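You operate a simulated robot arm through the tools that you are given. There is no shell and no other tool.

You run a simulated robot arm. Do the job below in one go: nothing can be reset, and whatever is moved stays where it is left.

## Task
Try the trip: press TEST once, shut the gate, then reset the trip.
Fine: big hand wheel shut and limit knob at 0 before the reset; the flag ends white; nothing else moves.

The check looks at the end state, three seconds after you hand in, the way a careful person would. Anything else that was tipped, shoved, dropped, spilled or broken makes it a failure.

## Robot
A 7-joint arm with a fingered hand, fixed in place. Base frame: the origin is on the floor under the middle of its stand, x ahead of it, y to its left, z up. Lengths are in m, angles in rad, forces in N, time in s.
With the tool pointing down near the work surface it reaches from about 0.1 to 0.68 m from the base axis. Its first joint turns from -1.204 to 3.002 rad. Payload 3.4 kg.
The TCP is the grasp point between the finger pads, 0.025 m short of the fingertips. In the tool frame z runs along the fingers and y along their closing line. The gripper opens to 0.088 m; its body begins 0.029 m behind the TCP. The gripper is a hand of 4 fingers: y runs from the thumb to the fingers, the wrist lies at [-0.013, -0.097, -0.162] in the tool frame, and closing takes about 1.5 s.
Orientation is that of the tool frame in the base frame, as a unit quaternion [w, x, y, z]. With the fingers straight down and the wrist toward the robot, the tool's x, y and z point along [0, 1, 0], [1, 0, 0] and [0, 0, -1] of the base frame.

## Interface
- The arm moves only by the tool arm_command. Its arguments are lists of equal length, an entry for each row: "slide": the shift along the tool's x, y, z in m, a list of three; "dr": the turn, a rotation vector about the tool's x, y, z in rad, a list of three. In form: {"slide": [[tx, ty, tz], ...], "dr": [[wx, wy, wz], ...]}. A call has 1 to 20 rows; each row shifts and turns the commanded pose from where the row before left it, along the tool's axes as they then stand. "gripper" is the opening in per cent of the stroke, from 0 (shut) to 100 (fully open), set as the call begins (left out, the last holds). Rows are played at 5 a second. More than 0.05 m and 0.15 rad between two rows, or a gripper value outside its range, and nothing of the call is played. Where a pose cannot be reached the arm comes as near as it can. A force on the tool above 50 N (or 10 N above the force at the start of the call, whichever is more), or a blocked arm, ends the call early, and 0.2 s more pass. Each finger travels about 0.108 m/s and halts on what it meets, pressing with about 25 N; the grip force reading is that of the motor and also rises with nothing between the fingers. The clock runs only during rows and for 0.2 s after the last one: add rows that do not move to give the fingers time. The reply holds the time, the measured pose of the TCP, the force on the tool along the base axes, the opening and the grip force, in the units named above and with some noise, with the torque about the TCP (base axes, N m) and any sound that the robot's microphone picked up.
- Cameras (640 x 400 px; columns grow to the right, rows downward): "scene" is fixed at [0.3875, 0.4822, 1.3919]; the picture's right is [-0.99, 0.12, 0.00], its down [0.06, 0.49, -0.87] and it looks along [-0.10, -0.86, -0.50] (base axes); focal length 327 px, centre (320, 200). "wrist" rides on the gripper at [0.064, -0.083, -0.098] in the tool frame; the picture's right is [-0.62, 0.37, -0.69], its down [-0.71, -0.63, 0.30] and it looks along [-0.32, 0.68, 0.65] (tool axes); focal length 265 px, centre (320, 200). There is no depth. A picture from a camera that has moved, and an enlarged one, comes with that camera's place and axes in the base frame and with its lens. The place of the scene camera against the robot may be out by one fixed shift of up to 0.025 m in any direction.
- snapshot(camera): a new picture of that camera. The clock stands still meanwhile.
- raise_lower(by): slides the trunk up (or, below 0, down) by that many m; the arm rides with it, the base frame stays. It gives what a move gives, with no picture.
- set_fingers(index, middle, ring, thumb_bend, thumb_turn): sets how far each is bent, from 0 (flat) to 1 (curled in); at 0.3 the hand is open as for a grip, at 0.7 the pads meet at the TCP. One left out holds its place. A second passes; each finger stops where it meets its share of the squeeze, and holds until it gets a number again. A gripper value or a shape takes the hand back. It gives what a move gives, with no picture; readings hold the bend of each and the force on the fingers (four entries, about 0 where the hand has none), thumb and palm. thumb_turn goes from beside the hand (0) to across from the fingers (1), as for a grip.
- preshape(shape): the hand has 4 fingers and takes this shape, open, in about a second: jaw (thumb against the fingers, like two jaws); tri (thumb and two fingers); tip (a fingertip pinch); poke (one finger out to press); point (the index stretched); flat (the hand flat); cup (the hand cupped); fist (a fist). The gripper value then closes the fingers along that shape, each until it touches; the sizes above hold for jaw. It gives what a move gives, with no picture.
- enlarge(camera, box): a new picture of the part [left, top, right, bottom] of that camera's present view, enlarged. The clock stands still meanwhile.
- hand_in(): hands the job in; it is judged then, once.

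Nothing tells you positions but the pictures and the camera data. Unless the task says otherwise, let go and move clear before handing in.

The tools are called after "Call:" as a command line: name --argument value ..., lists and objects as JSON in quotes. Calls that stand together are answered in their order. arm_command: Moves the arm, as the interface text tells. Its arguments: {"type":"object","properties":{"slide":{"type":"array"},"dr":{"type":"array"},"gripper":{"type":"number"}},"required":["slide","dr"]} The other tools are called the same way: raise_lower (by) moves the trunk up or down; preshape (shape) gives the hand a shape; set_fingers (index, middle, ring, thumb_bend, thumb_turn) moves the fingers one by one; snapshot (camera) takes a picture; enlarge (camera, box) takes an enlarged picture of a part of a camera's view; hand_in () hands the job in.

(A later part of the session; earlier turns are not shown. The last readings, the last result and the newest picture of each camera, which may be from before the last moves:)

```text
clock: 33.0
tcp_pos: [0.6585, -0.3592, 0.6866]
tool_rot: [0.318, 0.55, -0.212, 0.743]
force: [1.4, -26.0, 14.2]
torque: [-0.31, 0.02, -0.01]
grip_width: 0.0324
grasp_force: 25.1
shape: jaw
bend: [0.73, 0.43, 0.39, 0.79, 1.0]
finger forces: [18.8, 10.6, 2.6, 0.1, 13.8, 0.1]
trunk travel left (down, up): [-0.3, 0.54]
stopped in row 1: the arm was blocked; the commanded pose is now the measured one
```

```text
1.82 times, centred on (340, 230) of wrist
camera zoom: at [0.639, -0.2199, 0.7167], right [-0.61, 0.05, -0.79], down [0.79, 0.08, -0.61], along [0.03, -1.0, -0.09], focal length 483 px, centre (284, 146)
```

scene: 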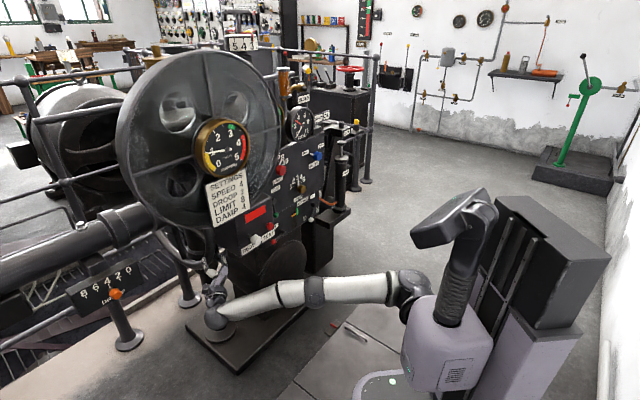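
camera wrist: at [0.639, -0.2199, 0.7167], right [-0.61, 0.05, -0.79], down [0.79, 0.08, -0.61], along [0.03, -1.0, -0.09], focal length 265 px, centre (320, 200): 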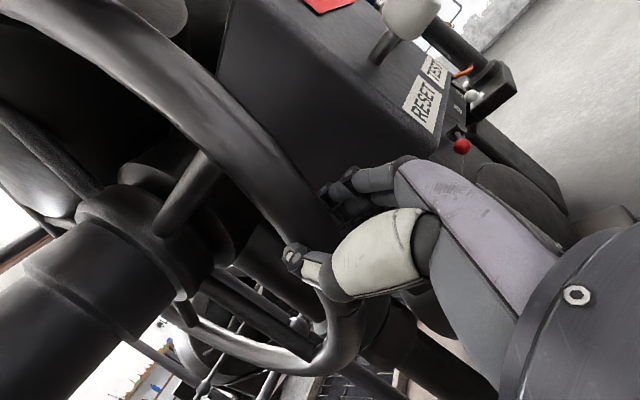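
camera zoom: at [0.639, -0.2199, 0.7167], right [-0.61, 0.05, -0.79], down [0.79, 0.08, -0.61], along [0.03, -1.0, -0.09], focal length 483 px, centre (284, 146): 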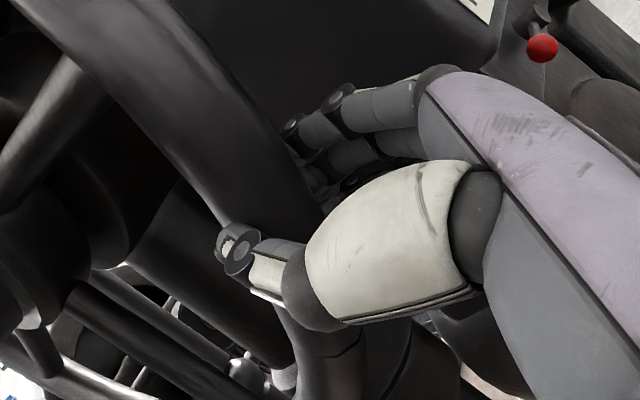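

The arm is stretched straight, which is why it blocked. I'll let go of the rim, draw back, and re-grip with the hand yawed so the wrist sits nearer the shoulder.

Call:
arm_command --slide '[[0, 0, 0], [0, 0, 0], [0, 0, 0], [0, 0, 0]]' --dr '[[0, 0, 0], [0, 0, 0], [0, 0, 0], [0, 0, 0]]' --gripper 65

Call:
snapshot --camera "wrist"

Call:
enlarge --camera "scene" --box '[170, 200, 290, 300]'

```text
clock: 33.3
tcp_pos: [0.6644, -0.3444, 0.6661]
tool_rot: [0.314, 0.563, -0.204, 0.737]
force: [-7.7, -3.6, -1.9]
torque: [0.11, -0.09, -0.33]
grip_width: 0.0555
grasp_force: 0.1
shape: jaw
bend: [0.25, 0.36, 0.36, 0.66, 1.0]
finger forces: [4.3, 3.8, 0.0, 0.0, 0.0, 0.0]
trunk travel left (down, up): [-0.3, 0.54]
stopped in row 1: the arm was blocked; the commanded pose is now the measured one
```

```text
taken
camera wrist: at [0.6437, -0.2053, 0.6954], right [-0.64, 0.04, -0.77], down [0.77, 0.09, -0.63], along [0.04, -1.0, -0.09], focal length 265 px, centre (320, 200)
```

wrist: 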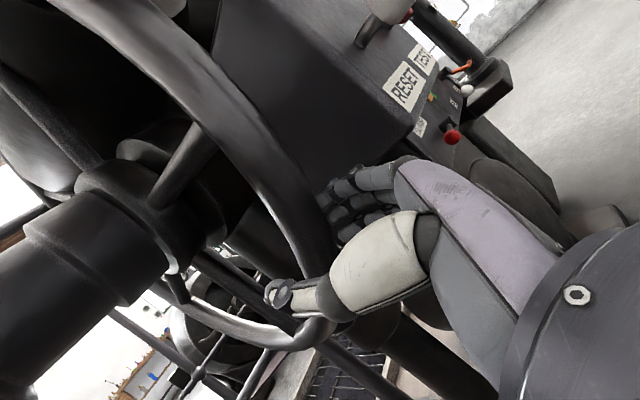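

```text
4.00 times, centred on (230, 250) of scene
camera zoom: at [0.3875, 0.4822, 1.3919], right [-0.99, 0.12, 0.0], down [0.06, 0.49, -0.87], along [-0.1, -0.86, -0.5], focal length 1308 px, centre (680, 0)
```

zoom: 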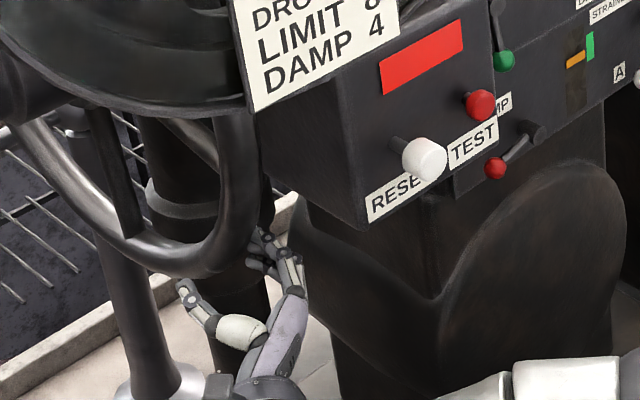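

The arm sagged a little more and the fingers still touch the rim lightly. I'll centre slightly to the right and draw back along the fingers to fold the elbow again.

Call:
arm_command --slide '[[0, 0.008, -0.01], [0, 0.004, -0.02], [0, 0, -0.02], [0, 0, -0.02], [0, 0, -0.02], [0, 0, 0]]' --dr '[[0, 0, 0], [0, 0, 0], [0, 0, 0], [0, 0, 0], [0, 0, 0], [0, 0, 0]]'

Call:
snapshot --camera "wrist"

Call:
snapshot --camera "scene"

```text
clock: 33.8
tcp_pos: [0.6633, -0.3503, 0.6441]
tool_rot: [0.318, 0.573, -0.2, 0.728]
force: [0.0, -0.3, -0.5]
torque: [-0.02, -0.02, -0.04]
grip_width: 0.0569
grasp_force: 0.0
shape: jaw
bend: [0.28, 0.39, 0.35, 0.62, 1.0]
finger forces: [0.0, 0.0, 0.1, 0.1, 0.0, 0.0]
trunk travel left (down, up): [-0.3, 0.54]
stopped in row 2: the arm was blocked; the commanded pose is now the measured one
```

```text
taken
camera wrist: at [0.643, -0.2118, 0.6748], right [-0.66, 0.04, -0.75], down [0.75, 0.09, -0.65], along [0.03, -1.0, -0.09], focal length 265 px, centre (320, 200)
```

wrist: 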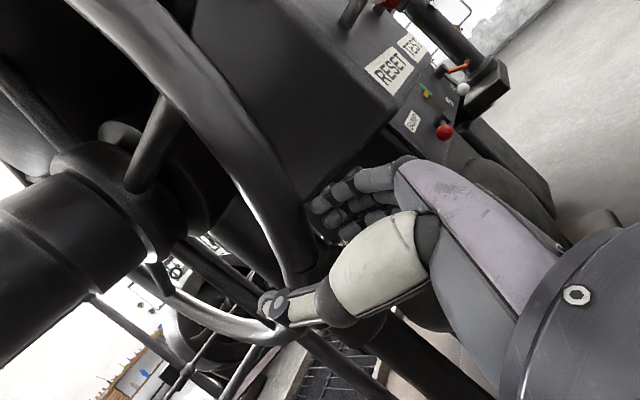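

```text
taken
```

scene: 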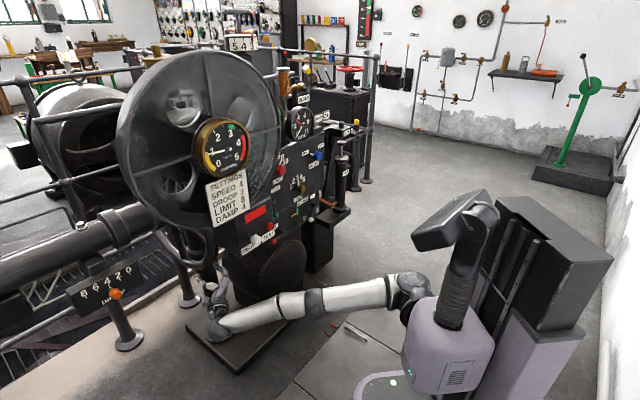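

No force now, but the elbow has flipped through its straight position. I'll let it settle with still rows to see if it holds.

Call:
arm_command --slide '[[0, 0, 0], [0, 0, 0], [0, 0, 0], [0, 0, 0]]' --dr '[[0, 0, 0], [0, 0, 0], [0, 0, 0], [0, 0, 0]]'

Call:
enlarge --camera "scene" --box '[180, 200, 420, 350]'

```text
clock: 34.1
tcp_pos: [0.6645, -0.3529, 0.6287]
tool_rot: [0.321, 0.582, -0.196, 0.721]
force: [0.6, -0.1, -0.5]
torque: [0.02, 0.0, 0.0]
grip_width: 0.0568
grasp_force: 0.0
shape: jaw
bend: [0.28, 0.39, 0.35, 0.62, 1.0]
finger forces: [0.1, 0.0, 0.0, 0.0, 0.0, 0.1]
trunk travel left (down, up): [-0.3, 0.54]
stopped in row 1: the arm was blocked; the commanded pose is now the measured one
```

```text
2.67 times, centred on (300, 275) of scene
camera zoom: at [0.3875, 0.4822, 1.3919], right [-0.99, 0.12, 0.0], down [0.06, 0.49, -0.87], along [-0.1, -0.86, -0.5], focal length 872 px, centre (373, 0)
```

zoom: 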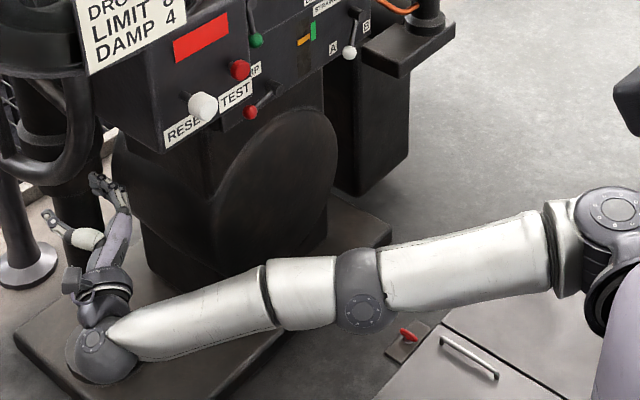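

The hand is now clear of the rim (about 6 cm in front of it) but the stretched arm keeps sinking. I'll retract with larger steps straight toward the robot to fold the elbow.

Call:
arm_command --slide '[[0.01, 0, -0.045], [0.01, 0, -0.045], [0, 0, -0.04], [0, 0, 0]]' --dr '[[0, 0, 0], [0, 0, 0], [0, 0, 0], [0, 0, 0]]'

Call:
snapshot --camera "scene"

```text
clock: 35.1
tcp_pos: [0.58, -0.2624, 0.6139]
tool_rot: [0.32, 0.58, -0.196, 0.723]
force: [-0.2, 0.2, 0.4]
torque: [0.04, -0.01, 0.0]
grip_width: 0.0573
grasp_force: 0.1
shape: jaw
bend: [0.28, 0.39, 0.35, 0.62, 1.0]
finger forces: [0.0, 0.1, 0.0, 0.0, 0.1, 0.0]
trunk travel left (down, up): [-0.3, 0.54]
```

```text
taken
```

scene: 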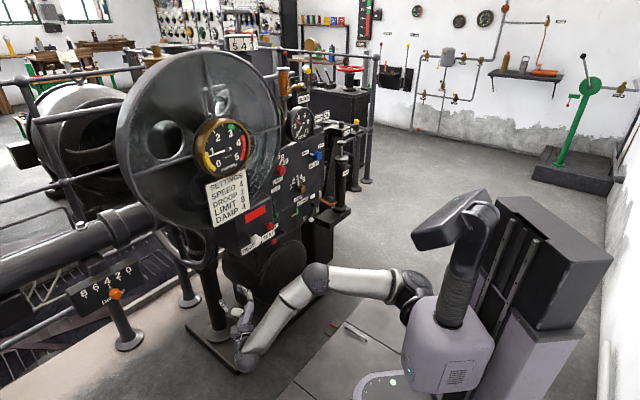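

Good, the arm folded again and follows commands. For more reach margin I'll lower the trunk 5 cm, yaw the hand a bit less toward the panel, and line up again lower on the rim.

Call:
raise_lower --by -0.05

Call:
arm_command --slide '[[0, 0, 0], [0, 0, 0], [0, 0, 0]]' --dr '[[0.087, 0.008, 0.068], [0.087, 0.008, 0.068], [0, 0, 0]]'

Call:
snapshot --camera "wrist"

Call:
enlarge --camera "scene" --box '[270, 95, 330, 145]'

Call:
enlarge --camera "scene" --box '[180, 105, 260, 185]'

```text
clock: 36.0
tcp_pos: [0.5809, -0.2637, 0.5641]
tool_rot: [0.321, 0.58, -0.196, 0.722]
force: [0.2, 0.0, 0.1]
torque: [-0.03, 0.0, -0.01]
grip_width: 0.0572
grasp_force: 0.1
shape: jaw
bend: [0.28, 0.39, 0.35, 0.62, 1.0]
finger forces: [0.1, 0.0, 0.0, 0.0, 0.1, 0.0]
trunk travel left (down, up): [-0.25, 0.59]
```

```text
clock: 36.8
tcp_pos: [0.5811, -0.2632, 0.5633]
tool_rot: [0.22, 0.586, -0.169, 0.761]
force: [-0.5, 1.0, -1.1]
torque: [0.02, 0.0, 0.03]
grip_width: 0.0572
grasp_force: 0.1
shape: jaw
bend: [0.28, 0.39, 0.35, 0.62, 1.0]
finger forces: [0.0, 0.0, 0.0, 0.0, 0.0, 0.1]
trunk travel left (down, up): [-0.25, 0.59]
```

```text
taken
camera wrist: at [0.532, -0.1335, 0.6023], right [-0.63, -0.04, -0.78], down [0.74, 0.28, -0.61], along [0.24, -0.96, -0.15], focal length 265 px, centre (320, 200)
```

wrist: 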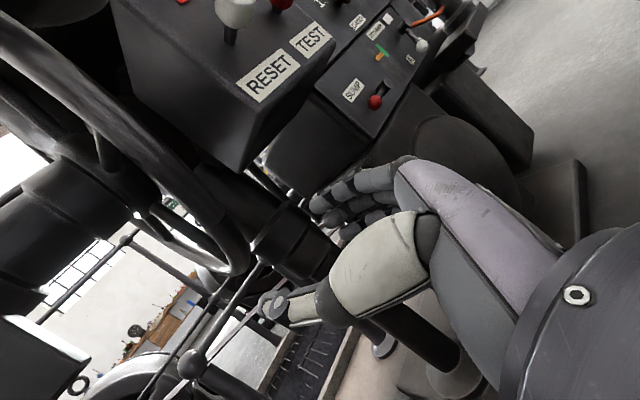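

```text
8.00 times, centred on (300, 120) of scene
camera zoom: at [0.3875, 0.4822, 1.3919], right [-0.99, 0.12, 0.0], down [0.06, 0.49, -0.87], along [-0.1, -0.86, -0.5], focal length 2616 px, centre (480, 840)
```

zoom: 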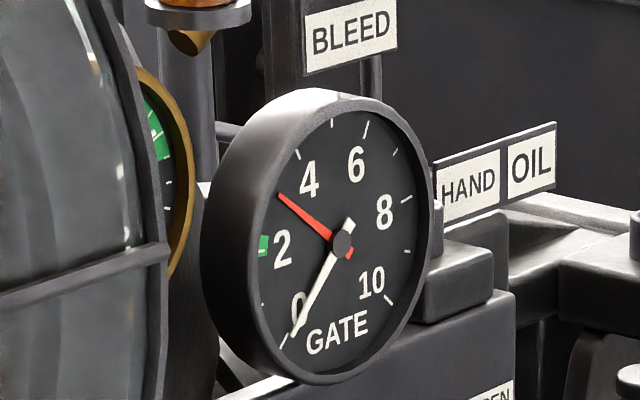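

```text
5.00 times, centred on (220, 145) of scene
camera zoom: at [0.3875, 0.4822, 1.3919], right [-0.99, 0.12, 0.0], down [0.06, 0.49, -0.87], along [-0.1, -0.86, -0.5], focal length 1635 px, centre (820, 475)
```

zoom: 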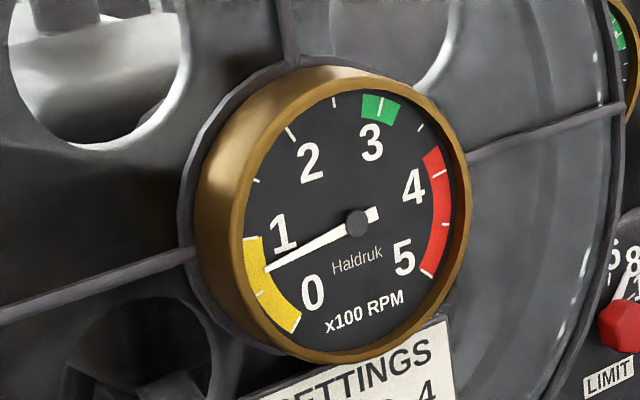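

The red needle reads about 3.3 and the flywheel is nearly stopped. Moving to about 7 cm in front of the rim, lower down, with the new yaw.

Call:
arm_command --slide '[[0.0271, 0.0167, 0.0288], [0.0271, 0.0167, 0.0288], [0.0271, 0.0167, 0.0288], [0, 0, 0]]' --dr '[[0, 0, 0], [0, 0, 0], [0, 0, 0], [0, 0, 0]]' --gripper 60

Call:
snapshot --camera "wrist"

Call:
enlarge --camera "scene" --box '[170, 190, 330, 310]'

```text
clock: 37.8
tcp_pos: [0.606, -0.3406, 0.6641]
tool_rot: [0.22, 0.586, -0.169, 0.761]
force: [0.7, 1.2, 0.5]
torque: [-0.01, -0.06, -0.02]
grip_width: 0.0531
grasp_force: 0.0
shape: jaw
bend: [0.29, 0.4, 0.37, 0.64, 1.0]
finger forces: [0.0, 0.0, 0.0, 0.1, 0.0, 0.0]
trunk travel left (down, up): [-0.25, 0.59]
```

```text
taken
camera wrist: at [0.5565, -0.2107, 0.7034], right [-0.63, -0.04, -0.78], down [0.74, 0.28, -0.61], along [0.24, -0.96, -0.15], focal length 265 px, centre (320, 200)
```

wrist: 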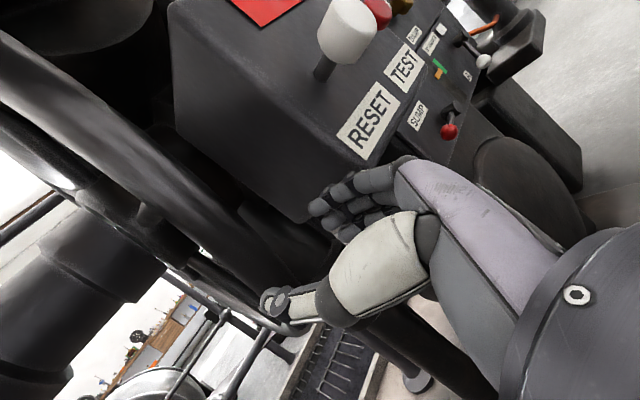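

```text
3.33 times, centred on (250, 250) of scene
camera zoom: at [0.3875, 0.4822, 1.3919], right [-0.99, 0.12, 0.0], down [0.06, 0.49, -0.87], along [-0.1, -0.86, -0.5], focal length 1090 px, centre (553, 33)
```

zoom: 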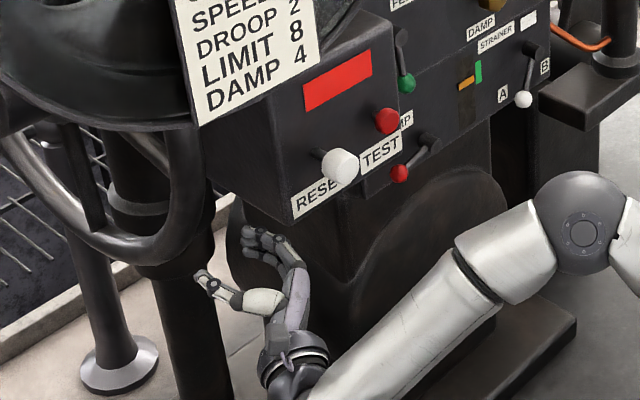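

Aligned; the line of the jaws meets the rim. Advancing 7 cm in small steps.

Call:
arm_command --slide '[[0, -0.001, 0.018], [0, 0, 0.018], [0, 0, 0.017], [0, 0, 0.017], [0, 0, 0]]' --dr '[[0, 0, 0], [0, 0, 0], [0, 0, 0], [0, 0, 0], [0, 0, 0]]'

Call:
snapshot --camera "wrist"

Call:
enlarge --camera "scene" --box '[180, 190, 300, 290]'

```text
clock: 39.0
tcp_pos: [0.6644, -0.3743, 0.6823]
tool_rot: [0.22, 0.586, -0.17, 0.761]
force: [0.1, -0.6, -0.9]
torque: [-0.01, -0.01, -0.01]
grip_width: 0.053
grasp_force: 0.1
shape: jaw
bend: [0.29, 0.4, 0.37, 0.64, 1.0]
finger forces: [0.0, 0.0, 0.0, 0.1, 0.1, 0.1]
trunk travel left (down, up): [-0.25, 0.59]
```

```text
taken
camera wrist: at [0.6146, -0.245, 0.7201], right [-0.63, -0.04, -0.78], down [0.74, 0.28, -0.61], along [0.24, -0.96, -0.15], focal length 265 px, centre (320, 200)
```

wrist: 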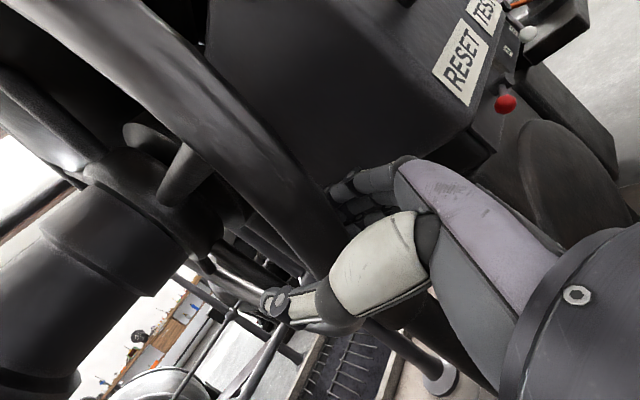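

```text
4.00 times, centred on (240, 240) of scene
camera zoom: at [0.3875, 0.4822, 1.3919], right [-0.99, 0.12, 0.0], down [0.06, 0.49, -0.87], along [-0.1, -0.86, -0.5], focal length 1308 px, centre (640, 40)
```

zoom: 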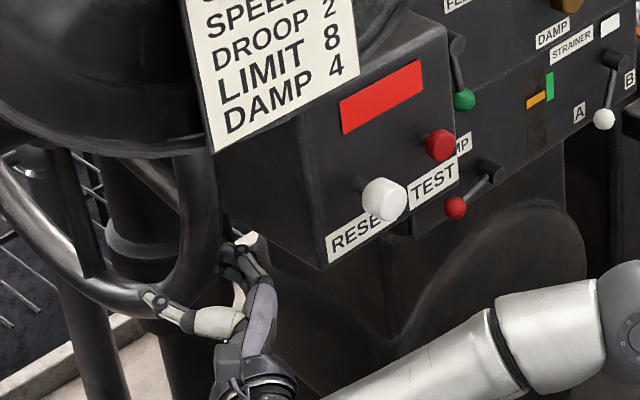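

The rim is between thumb and fingers, with no force reading and the elbow still bent. Closing the grip.

Call:
arm_command --slide '[[0, 0, 0.002], [0, 0, 0], [0, 0, 0], [0, 0, 0], [0, 0, 0], [0, 0, 0], [0, 0, 0], [0, 0, 0]]' --dr '[[0, 0, 0], [0, 0, 0], [0, 0, 0], [0, 0, 0], [0, 0, 0], [0, 0, 0], [0, 0, 0], [0, 0, 0]]' --gripper 0

Call:
snapshot --camera "wrist"

```text
clock: 40.8
tcp_pos: [0.6652, -0.3754, 0.6819]
tool_rot: [0.221, 0.585, -0.169, 0.761]
force: [12.7, -11.3, 9.7]
torque: [-0.19, 0.06, 0.05]
grip_width: 0.0221
grasp_force: 25.4
shape: jaw
bend: [0.74, 0.47, 0.4, 0.74, 1.0]
finger forces: [15.2, 7.6, 3.5, 0.0, 24.2, 0.0]
trunk travel left (down, up): [-0.25, 0.59]
```

```text
taken
camera wrist: at [0.6159, -0.2458, 0.7209], right [-0.63, -0.04, -0.78], down [0.74, 0.28, -0.61], along [0.24, -0.96, -0.15], focal length 265 px, centre (320, 200)
```

wrist: 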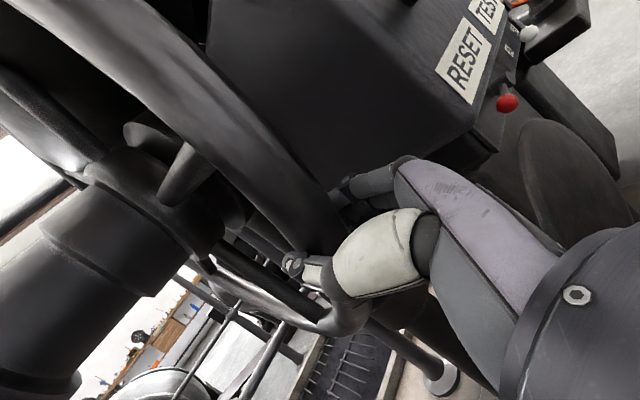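

The grip holds. Now I turn the rim's front upward along the wheel's arc, in small steps.

Call:
arm_command --slide '[[0.0071, -0.001, -0.0025], [0.0071, -0.001, -0.0025], [0.0071, -0.001, -0.0025], [0.0071, -0.001, -0.0025], [0, 0, 0]]' --dr '[[-0.0014, -0.0244, 0.0053], [-0.0014, -0.0244, 0.0053], [-0.0014, -0.0244, 0.0053], [-0.0014, -0.0244, 0.0053], [0, 0, 0]]'

Call:
enlarge --camera "scene" --box '[270, 95, 330, 145]'

Call:
snapshot --camera "wrist"

```text
clock: 42.0
tcp_pos: [0.6545, -0.3643, 0.7082]
tool_rot: [0.206, 0.619, -0.189, 0.734]
force: [22.6, -22.5, 14.1]
torque: [-0.32, 0.06, 0.07]
grip_width: 0.0212
grasp_force: 25.6
shape: jaw
bend: [0.74, 0.47, 0.4, 0.74, 1.0]
finger forces: [18.5, 9.3, 3.8, 0.0, 24.8, 0.1]
trunk travel left (down, up): [-0.25, 0.59]
```

```text
8.00 times, centred on (300, 120) of scene
camera zoom: at [0.3875, 0.4822, 1.3919], right [-0.99, 0.12, 0.0], down [0.06, 0.49, -0.87], along [-0.1, -0.86, -0.5], focal length 2616 px, centre (480, 840)
```

zoom: 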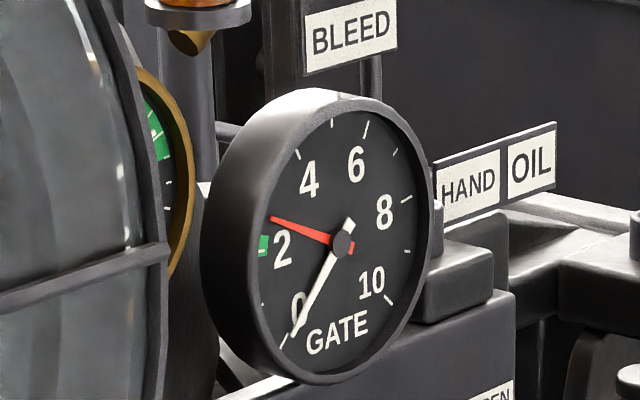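

```text
taken
camera wrist: at [0.6085, -0.2378, 0.7583], right [-0.68, 0.02, -0.73], down [0.7, 0.32, -0.64], along [0.22, -0.95, -0.23], focal length 265 px, centre (320, 200)
```

wrist: 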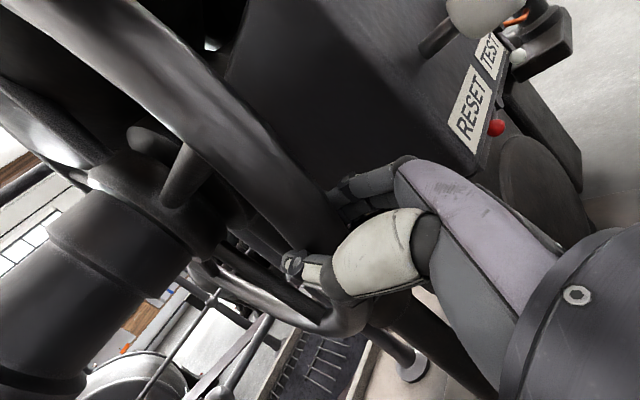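

It works: the needle fell from 3.3 to about 2.7. There is some pull toward the wheel, so I ease in a few mm and carry on upward.

Call:
arm_command --slide '[[0.0071, -0.001, 0.002], [0.0071, -0.001, -0.001], [0.0071, -0.001, -0.002], [0.0071, -0.001, -0.0025], [0.0071, -0.001, -0.0025], [0.0071, -0.001, -0.0025], [0, 0, 0]]' --dr '[[-0.0014, -0.0244, 0.0053], [-0.0014, -0.0244, 0.0053], [-0.0014, -0.0244, 0.0053], [-0.0014, -0.0244, 0.0053], [-0.0014, -0.0244, 0.0053], [-0.0014, -0.0244, 0.0053], [0, 0, 0]]'

Call:
enlarge --camera "scene" --box '[270, 95, 330, 145]'

Call:
snapshot --camera "wrist"

Call:
enlarge --camera "scene" --box '[170, 180, 330, 300]'

```text
clock: 43.6
tcp_pos: [0.6463, -0.3534, 0.7482]
tool_rot: [0.183, 0.667, -0.216, 0.689]
force: [10.2, -14.6, 2.3]
torque: [-0.15, 0.08, -0.01]
grip_width: 0.022
grasp_force: 24.6
shape: jaw
bend: [0.74, 0.46, 0.38, 0.74, 1.0]
finger forces: [16.8, 8.1, 3.4, 0.0, 23.3, 0.0]
trunk travel left (down, up): [-0.25, 0.59]
```

```text
8.00 times, centred on (300, 120) of scene
camera zoom: at [0.3875, 0.4822, 1.3919], right [-0.99, 0.12, 0.0], down [0.06, 0.49, -0.87], along [-0.1, -0.86, -0.5], focal length 2616 px, centre (480, 840)
```

zoom: 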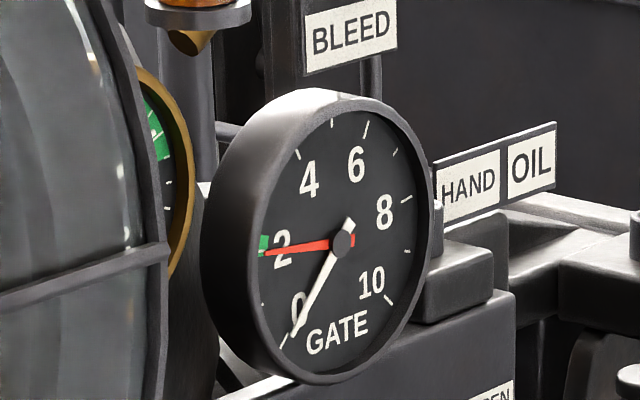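

```text
taken
camera wrist: at [0.6066, -0.2337, 0.8173], right [-0.76, 0.09, -0.65], down [0.63, 0.39, -0.67], along [0.19, -0.92, -0.35], focal length 265 px, centre (320, 200)
```

wrist: 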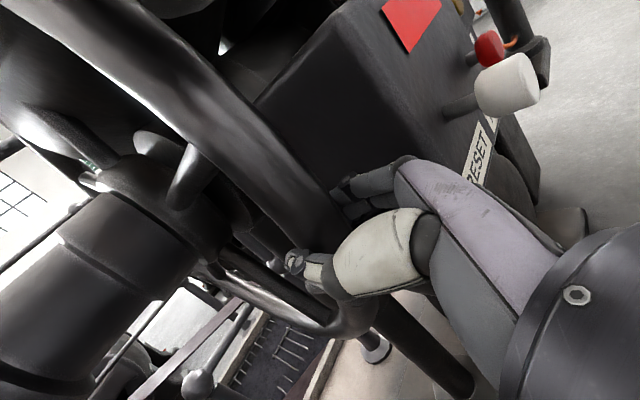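

```text
3.33 times, centred on (250, 240) of scene
camera zoom: at [0.3875, 0.4822, 1.3919], right [-0.99, 0.12, 0.0], down [0.06, 0.49, -0.87], along [-0.1, -0.86, -0.5], focal length 1090 px, centre (553, 67)
```

zoom: 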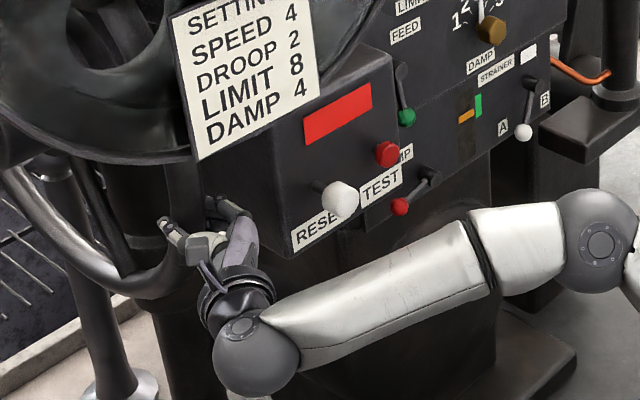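

The needle is just under 2 now. Two more small steps up, then I'll let go, drop down the rim and take a second stroke.

Call:
arm_command --slide '[[0.0071, -0.001, -0.0015], [0.0071, -0.001, -0.0025], [0, 0, 0]]' --dr '[[-0.0014, -0.0244, 0.0053], [-0.0014, -0.0244, 0.0053], [0, 0, 0]]'

Call:
arm_command --slide '[[0, 0, 0], [0, 0, 0], [0, 0, 0], [0, 0, 0], [0, 0, 0]]' --dr '[[0, 0, 0], [0, 0, 0], [0, 0, 0], [0, 0, 0], [0, 0, 0]]' --gripper 60

Call:
enlarge --camera "scene" --box '[270, 95, 330, 145]'

Call:
snapshot --camera "wrist"

```text
clock: 44.4
tcp_pos: [0.6442, -0.3517, 0.7639]
tool_rot: [0.174, 0.682, -0.226, 0.674]
force: [13.2, -20.2, 7.0]
torque: [-0.22, 0.12, 0.02]
grip_width: 0.0223
grasp_force: 24.9
shape: jaw
bend: [0.74, 0.46, 0.38, 0.74, 1.0]
finger forces: [18.4, 8.9, 3.9, 0.0, 22.6, 0.0]
trunk travel left (down, up): [-0.25, 0.59]
```

```text
clock: 45.6
tcp_pos: [0.6438, -0.3493, 0.7626]
tool_rot: [0.174, 0.684, -0.224, 0.672]
force: [-0.9, -1.1, 0.2]
torque: [-0.04, -0.02, 0.01]
grip_width: 0.0528
grasp_force: 0.1
shape: jaw
bend: [0.29, 0.4, 0.36, 0.65, 1.0]
finger forces: [0.0, 0.1, 0.9, 0.1, 0.0, 0.1]
trunk travel left (down, up): [-0.25, 0.59]
```

```text
8.00 times, centred on (300, 120) of scene
camera zoom: at [0.3875, 0.4822, 1.3919], right [-0.99, 0.12, 0.0], down [0.06, 0.49, -0.87], along [-0.1, -0.86, -0.5], focal length 2616 px, centre (480, 840)
```

zoom: 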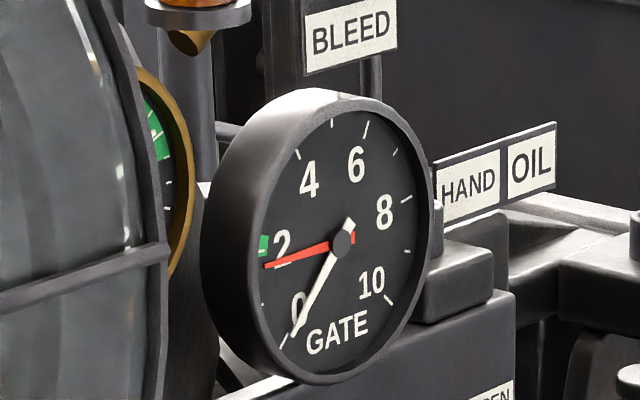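

```text
taken
camera wrist: at [0.6061, -0.2311, 0.8371], right [-0.78, 0.11, -0.62], down [0.6, 0.42, -0.68], along [0.18, -0.9, -0.39], focal length 265 px, centre (320, 200)
```

wrist: 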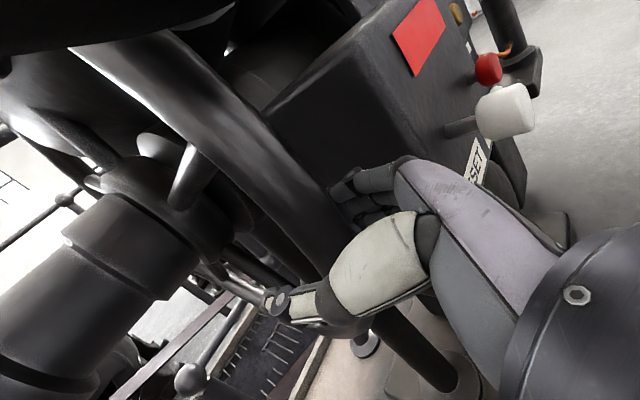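

Released with the needle at about 1.65 and the wheel staying put. With the jaws open around the rim I'll slide back down along the arc, without leaving the rim, for the second stroke.

Call:
arm_command --slide '[[-0.0128, 0.0017, 0.0042], [-0.0128, 0.0017, 0.0042], [-0.0128, 0.0017, 0.0042], [-0.0128, 0.0017, 0.0042], [0, 0, 0]]' --dr '[[0.0025, 0.0438, -0.0096], [0.0025, 0.0438, -0.0096], [0.0025, 0.0438, -0.0096], [0.0025, 0.0438, -0.0096], [0, 0, 0]]'

Call:
snapshot --camera "wrist"

Call:
enlarge --camera "scene" --box '[270, 95, 330, 145]'

```text
clock: 46.8
tcp_pos: [0.6574, -0.3621, 0.713]
tool_rot: [0.202, 0.626, -0.193, 0.728]
force: [-0.8, -0.1, -0.5]
torque: [-0.05, 0.03, -0.01]
grip_width: 0.0529
grasp_force: 0.1
shape: jaw
bend: [0.29, 0.4, 0.36, 0.65, 1.0]
finger forces: [0.0, 0.1, 0.7, 0.0, 0.0, 0.1]
trunk travel left (down, up): [-0.25, 0.59]
```

```text
taken
camera wrist: at [0.6109, -0.2367, 0.7657], right [-0.69, 0.03, -0.72], down [0.69, 0.33, -0.65], along [0.22, -0.94, -0.25], focal length 265 px, centre (320, 200)
```

wrist: 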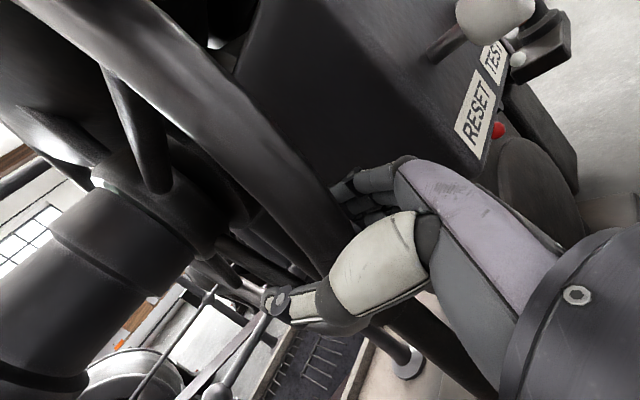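

```text
8.00 times, centred on (300, 120) of scene
camera zoom: at [0.3875, 0.4822, 1.3919], right [-0.99, 0.12, 0.0], down [0.06, 0.49, -0.87], along [-0.1, -0.86, -0.5], focal length 2616 px, centre (480, 840)
```

zoom: 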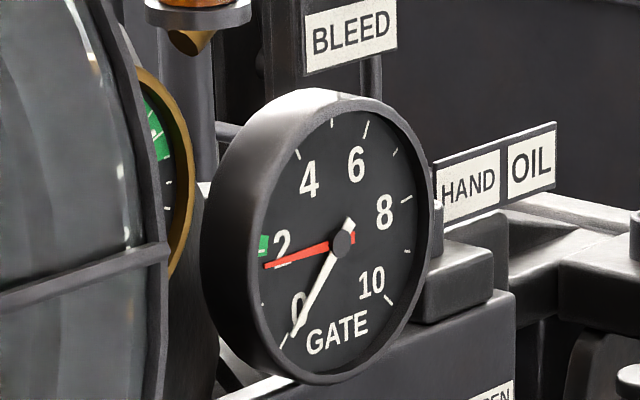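

The wheel has not moved and the hand slides freely. Three more steps down the rim, then close.

Call:
arm_command --slide '[[-0.0128, 0.0017, 0.0038], [-0.0128, 0.0017, 0.0038], [-0.0128, 0.0017, 0.0038], [0, 0, 0]]' --dr '[[0.0025, 0.0438, -0.0096], [0.0025, 0.0438, -0.0096], [0.0025, 0.0438, -0.0096], [0, 0, 0]]'

Call:
arm_command --slide '[[0, 0, 0], [0, 0, 0], [0, 0, 0], [0, 0, 0], [0, 0, 0], [0, 0, 0], [0, 0, 0], [0, 0, 0]]' --dr '[[0, 0, 0], [0, 0, 0], [0, 0, 0], [0, 0, 0], [0, 0, 0], [0, 0, 0], [0, 0, 0], [0, 0, 0]]' --gripper 0

Call:
enlarge --camera "scene" --box '[270, 95, 330, 145]'

Call:
snapshot --camera "scene"

```text
clock: 47.8
tcp_pos: [0.6674, -0.3762, 0.6776]
tool_rot: [0.223, 0.581, -0.166, 0.765]
force: [-0.1, 0.2, -0.1]
torque: [0.04, -0.01, 0.01]
grip_width: 0.0528
grasp_force: 0.2
shape: jaw
bend: [0.29, 0.4, 0.37, 0.65, 1.0]
finger forces: [0.1, 0.0, 0.1, 0.0, 0.0, 0.0]
trunk travel left (down, up): [-0.25, 0.59]
```

```text
clock: 49.6
tcp_pos: [0.6681, -0.3764, 0.6771]
tool_rot: [0.223, 0.581, -0.167, 0.765]
force: [14.1, -11.4, 9.5]
torque: [-0.18, 0.09, 0.03]
grip_width: 0.0218
grasp_force: 25.2
shape: jaw
bend: [0.74, 0.46, 0.38, 0.73, 1.0]
finger forces: [15.4, 7.6, 3.4, 0.0, 24.4, 0.0]
trunk travel left (down, up): [-0.25, 0.59]
```

```text
8.00 times, centred on (300, 120) of scene
camera zoom: at [0.3875, 0.4822, 1.3919], right [-0.99, 0.12, 0.0], down [0.06, 0.49, -0.87], along [-0.1, -0.86, -0.5], focal length 2616 px, centre (480, 840)
```

zoom: 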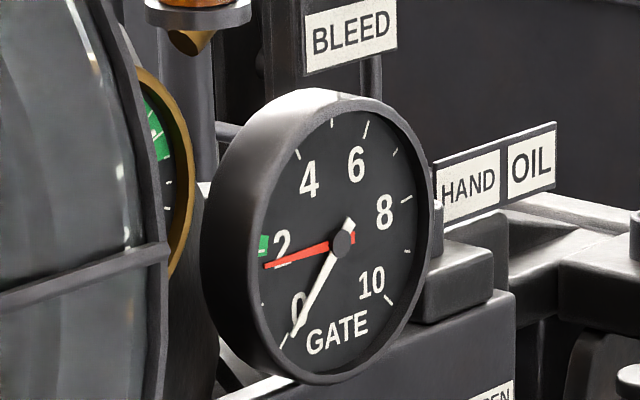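

```text
taken
```

scene: 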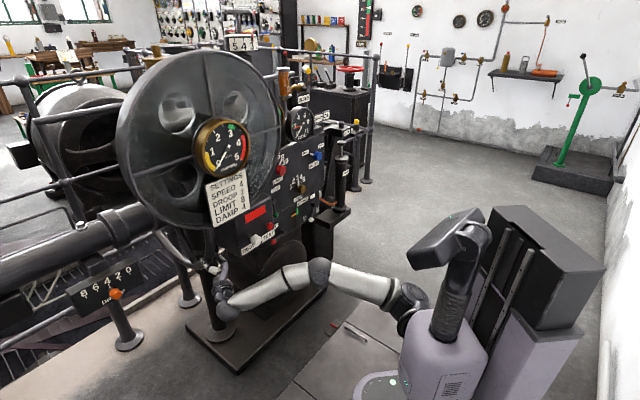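

Gripped again lower down; needle unchanged. Second upward stroke.

Call:
arm_command --slide '[[0.0071, -0.001, 0.001], [0.0071, -0.001, -0.001], [0.0071, -0.001, -0.002], [0.0071, -0.001, -0.0025], [0.0071, -0.001, -0.0025], [0.0071, -0.001, -0.0025], [0.0071, -0.001, -0.0025], [0.0071, -0.001, -0.002], [0, 0, 0]]' --dr '[[-0.0014, -0.0244, 0.0053], [-0.0014, -0.0244, 0.0053], [-0.0014, -0.0244, 0.0053], [-0.0014, -0.0244, 0.0053], [-0.0014, -0.0244, 0.0053], [-0.0014, -0.0244, 0.0053], [-0.0014, -0.0244, 0.0053], [-0.0014, -0.0244, 0.0053], [0, 0, 0]]'

Call:
enlarge --camera "scene" --box '[270, 95, 330, 145]'

```text
clock: 51.6
tcp_pos: [0.6527, -0.3569, 0.7315]
tool_rot: [0.193, 0.647, -0.205, 0.709]
force: [3.0, -5.3, 0.1]
torque: [-0.02, 0.09, 0.05]
grip_width: 0.0224
grasp_force: 24.5
shape: jaw
bend: [0.74, 0.46, 0.37, 0.74, 1.0]
finger forces: [15.5, 6.2, 3.2, 0.0, 20.3, 0.0]
trunk travel left (down, up): [-0.25, 0.59]
```

```text
8.00 times, centred on (300, 120) of scene
camera zoom: at [0.3875, 0.4822, 1.3919], right [-0.99, 0.12, 0.0], down [0.06, 0.49, -0.87], along [-0.1, -0.86, -0.5], focal length 2616 px, centre (480, 840)
```

zoom: 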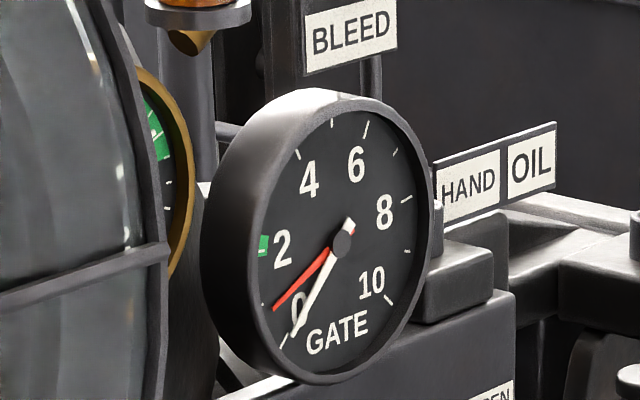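

Needle at about 0.5. A few more steps to reach the shut stop.

Call:
arm_command --slide '[[0.0071, -0.001, -0.002], [0.0071, -0.001, -0.0025], [0.0071, -0.001, -0.0025], [0.0071, -0.001, -0.0025], [0, 0, 0]]' --dr '[[-0.0014, -0.0244, 0.0053], [-0.0014, -0.0244, 0.0053], [-0.0014, -0.0244, 0.0053], [-0.0014, -0.0244, 0.0053], [0, 0, 0]]'

Call:
enlarge --camera "scene" --box '[270, 95, 330, 145]'

Call:
snapshot --camera "wrist"

```text
clock: 52.8
tcp_pos: [0.6462, -0.3503, 0.7575]
tool_rot: [0.177, 0.68, -0.223, 0.676]
force: [21.0, -20.0, 6.5]
torque: [-0.23, 0.04, 0.25]
grip_width: 0.0217
grasp_force: 24.9
shape: jaw
bend: [0.74, 0.46, 0.37, 0.74, 1.0]
finger forces: [19.6, 8.9, 3.7, 0.1, 22.5, 0.0]
trunk travel left (down, up): [-0.25, 0.59]
```

```text
8.00 times, centred on (300, 120) of scene
camera zoom: at [0.3875, 0.4822, 1.3919], right [-0.99, 0.12, 0.0], down [0.06, 0.49, -0.87], along [-0.1, -0.86, -0.5], focal length 2616 px, centre (480, 840)
```

zoom: 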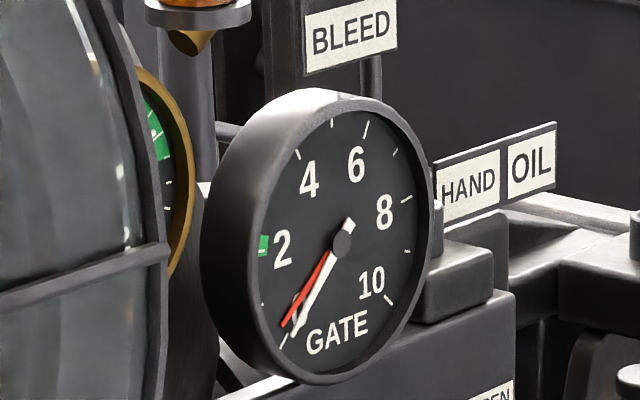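

```text
taken
camera wrist: at [0.6075, -0.2324, 0.8308], right [-0.77, 0.11, -0.63], down [0.61, 0.41, -0.68], along [0.18, -0.91, -0.38], focal length 265 px, centre (320, 200)
```

wrist: 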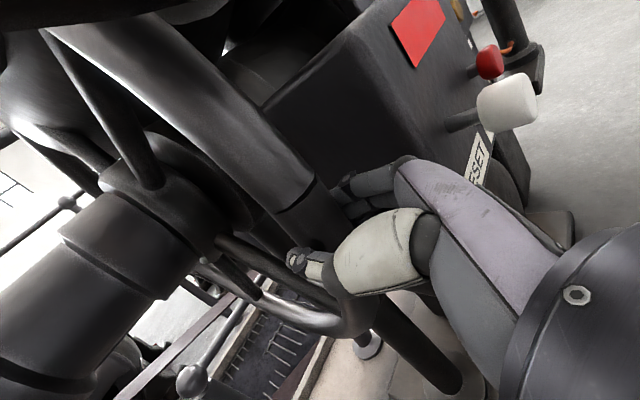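

The red needle is almost on the white one. Two more small steps, easing toward the wheel.

Call:
arm_command --slide '[[0.0055, -0.001, 0.002], [0.0055, -0.001, 0.0], [0.003, 0, -0.001], [0, 0, 0]]' --dr '[[-0.001, -0.018, 0.004], [-0.001, -0.018, 0.004], [-0.0005, -0.01, 0.002], [0, 0, 0]]'

Call:
enlarge --camera "scene" --box '[270, 95, 330, 145]'

Call:
snapshot --camera "wrist"

```text
clock: 53.8
tcp_pos: [0.6464, -0.3491, 0.7721]
tool_rot: [0.169, 0.694, -0.231, 0.661]
force: [-4.2, -6.4, -3.5]
torque: [0.03, 0.07, -0.07]
grip_width: 0.0219
grasp_force: 25.1
shape: jaw
bend: [0.74, 0.46, 0.36, 0.75, 1.0]
finger forces: [15.6, 5.9, 3.4, 0.0, 17.9, 0.0]
trunk travel left (down, up): [-0.25, 0.59]
```

```text
8.00 times, centred on (300, 120) of scene
camera zoom: at [0.3875, 0.4822, 1.3919], right [-0.99, 0.12, 0.0], down [0.06, 0.49, -0.87], along [-0.1, -0.86, -0.5], focal length 2616 px, centre (480, 840)
```

zoom: 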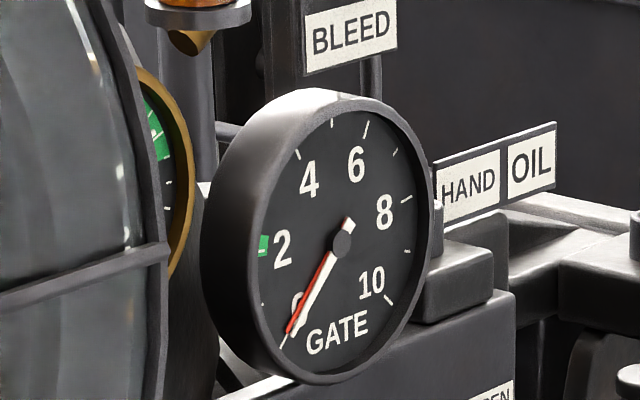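

```text
taken
camera wrist: at [0.6112, -0.2334, 0.8495], right [-0.79, 0.13, -0.6], down [0.58, 0.43, -0.69], along [0.17, -0.89, -0.42], focal length 265 px, centre (320, 200)
```

wrist: 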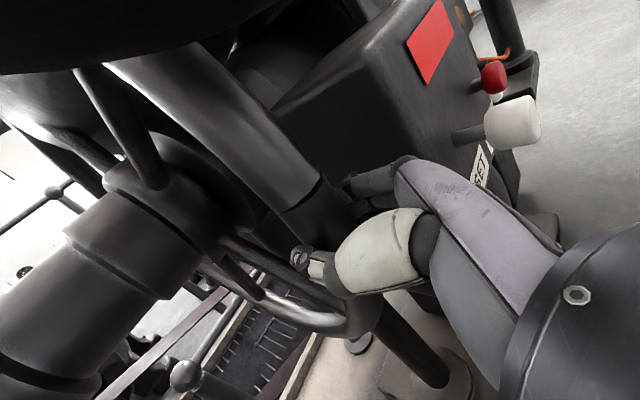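

Nearly at zero. My hand is getting close under the flywheel, so I'll release, slide down the rim again and make a last short stroke against the stop.

Call:
arm_command --slide '[[0, 0, 0], [0, 0, 0], [0, 0, 0], [0, 0, 0], [-0.0128, 0.0017, 0.0042], [-0.0128, 0.0017, 0.0042], [-0.0128, 0.0017, 0.0042], [-0.0128, 0.0017, 0.004], [-0.0128, 0.0017, 0.004], [0, 0, 0]]' --dr '[[0, 0, 0], [0, 0, 0], [0, 0, 0], [0, 0, 0], [0.0025, 0.0438, -0.0096], [0.0025, 0.0438, -0.0096], [0.0025, 0.0438, -0.0096], [0.0025, 0.0438, -0.0096], [0.0025, 0.0438, -0.0096], [0, 0, 0]]' --gripper 60

Call:
enlarge --camera "scene" --box '[270, 95, 330, 145]'

Call:
snapshot --camera "wrist"

```text
clock: 56.0
tcp_pos: [0.6625, -0.3659, 0.7092]
tool_rot: [0.206, 0.623, -0.19, 0.731]
force: [-0.3, 0.3, 0.0]
torque: [0.01, -0.02, -0.04]
grip_width: 0.0525
grasp_force: 0.0
shape: jaw
bend: [0.29, 0.41, 0.37, 0.65, 1.0]
finger forces: [0.0, 0.0, 0.3, 0.0, 0.1, 0.0]
trunk travel left (down, up): [-0.25, 0.59]
```

```text
8.00 times, centred on (300, 120) of scene
camera zoom: at [0.3875, 0.4822, 1.3919], right [-0.99, 0.12, 0.0], down [0.06, 0.49, -0.87], along [-0.1, -0.86, -0.5], focal length 2616 px, centre (480, 840)
```

zoom: 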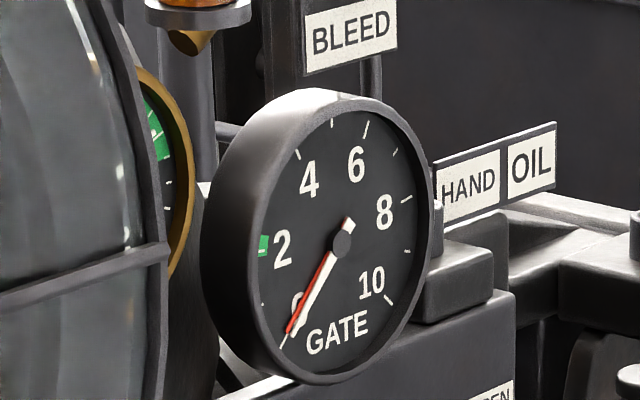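

```text
taken
camera wrist: at [0.6165, -0.2394, 0.7609], right [-0.69, 0.02, -0.73], down [0.69, 0.32, -0.65], along [0.22, -0.95, -0.24], focal length 265 px, centre (320, 200)
```

wrist: 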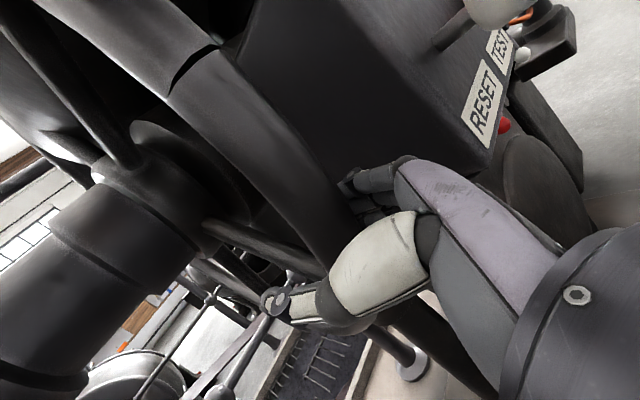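

Gripping again for the final push to the stop.

Call:
arm_command --slide '[[0, 0, -0.003], [0, 0, 0], [0, 0, 0], [0, 0, 0], [0, 0, 0], [0, 0, 0], [0, 0, 0], [0, 0, 0]]' --dr '[[0, 0, 0], [0, 0, 0], [0, 0, 0], [0, 0, 0], [0, 0, 0], [0, 0, 0], [0, 0, 0], [0, 0, 0]]' --gripper 0

Call:
arm_command --slide '[[0.0045, -0.0006, 0.0005], [0.0045, -0.0006, -0.0008], [0.0045, -0.0006, -0.0015], [0.0045, -0.0006, -0.0015], [0, 0, 0]]' --dr '[[-0.0008, -0.0146, 0.0032], [-0.0008, -0.0146, 0.0032], [-0.0008, -0.0146, 0.0032], [-0.0008, -0.0146, 0.0032], [0, 0, 0]]'

Call:
enlarge --camera "scene" --box '[280, 110, 320, 140]'

```text
clock: 57.8
tcp_pos: [0.6604, -0.3638, 0.7085]
tool_rot: [0.205, 0.623, -0.19, 0.73]
force: [18.4, -14.1, 9.6]
torque: [-0.28, -0.01, 0.17]
grip_width: 0.0193
grasp_force: 24.8
shape: jaw
bend: [0.74, 0.45, 0.37, 0.71, 1.0]
finger forces: [16.6, 8.6, 3.6, 0.1, 25.1, 0.1]
trunk travel left (down, up): [-0.25, 0.59]
```

```text
clock: 59.0
tcp_pos: [0.6587, -0.3621, 0.7198]
tool_rot: [0.196, 0.646, -0.203, 0.71]
force: [12.4, -14.9, -15.2]
torque: [0.24, 0.0, 0.11]
grip_width: 0.019
grasp_force: 24.9
shape: jaw
bend: [0.74, 0.45, 0.37, 0.71, 1.0]
finger forces: [14.2, 6.3, 3.3, 0.0, 22.8, 0.1]
trunk travel left (down, up): [-0.25, 0.59]
```

```text
13.33 times, centred on (300, 125) of scene
camera zoom: at [0.3875, 0.4822, 1.3919], right [-0.99, 0.12, 0.0], down [0.06, 0.49, -0.87], along [-0.1, -0.86, -0.5], focal length 4361 px, centre (587, 1200)
```

zoom: 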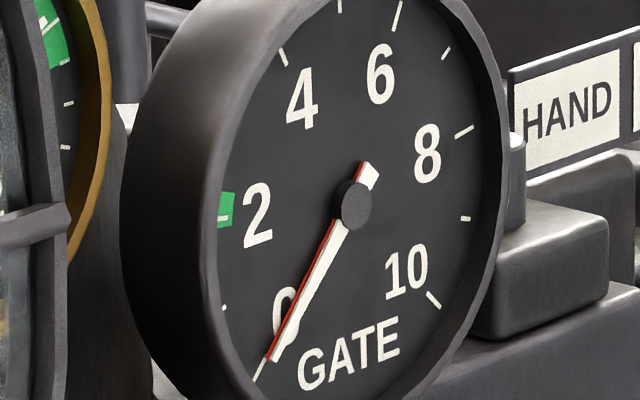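

Now there's 15 N resisting, which suggests the stop. One more small push to be sure it is fully shut.

Call:
arm_command --slide '[[0.0045, -0.0006, -0.0005], [0.0045, -0.0006, -0.0008], [0, 0, 0], [0, 0, 0]]' --dr '[[-0.0008, -0.0146, 0.0032], [-0.0008, -0.0146, 0.0032], [0, 0, 0], [0, 0, 0]]'

Call:
enlarge --camera "scene" --box '[280, 110, 320, 140]'

```text
clock: 60.0
tcp_pos: [0.66, -0.3612, 0.728]
tool_rot: [0.191, 0.656, -0.206, 0.701]
force: [7.5, -7.9, -21.2]
torque: [0.26, -0.12, 0.14]
grip_width: 0.0179
grasp_force: 25.3
shape: jaw
bend: [0.75, 0.48, 0.37, 0.71, 1.0]
finger forces: [13.5, 4.4, 2.7, 0.0, 19.4, 0.0]
trunk travel left (down, up): [-0.25, 0.59]
```

```text
13.33 times, centred on (300, 125) of scene
camera zoom: at [0.3875, 0.4822, 1.3919], right [-0.99, 0.12, 0.0], down [0.06, 0.49, -0.87], along [-0.1, -0.86, -0.5], focal length 4361 px, centre (587, 1200)
```

zoom: 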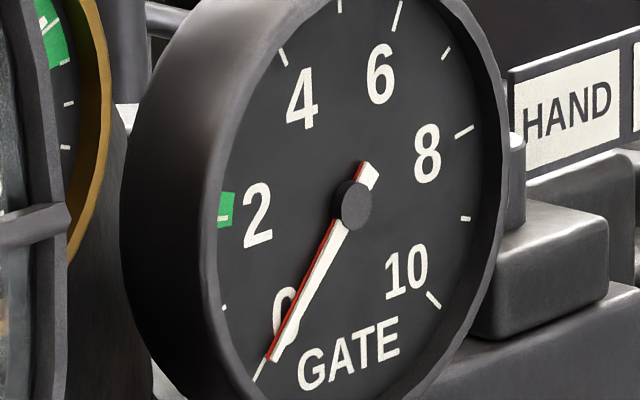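

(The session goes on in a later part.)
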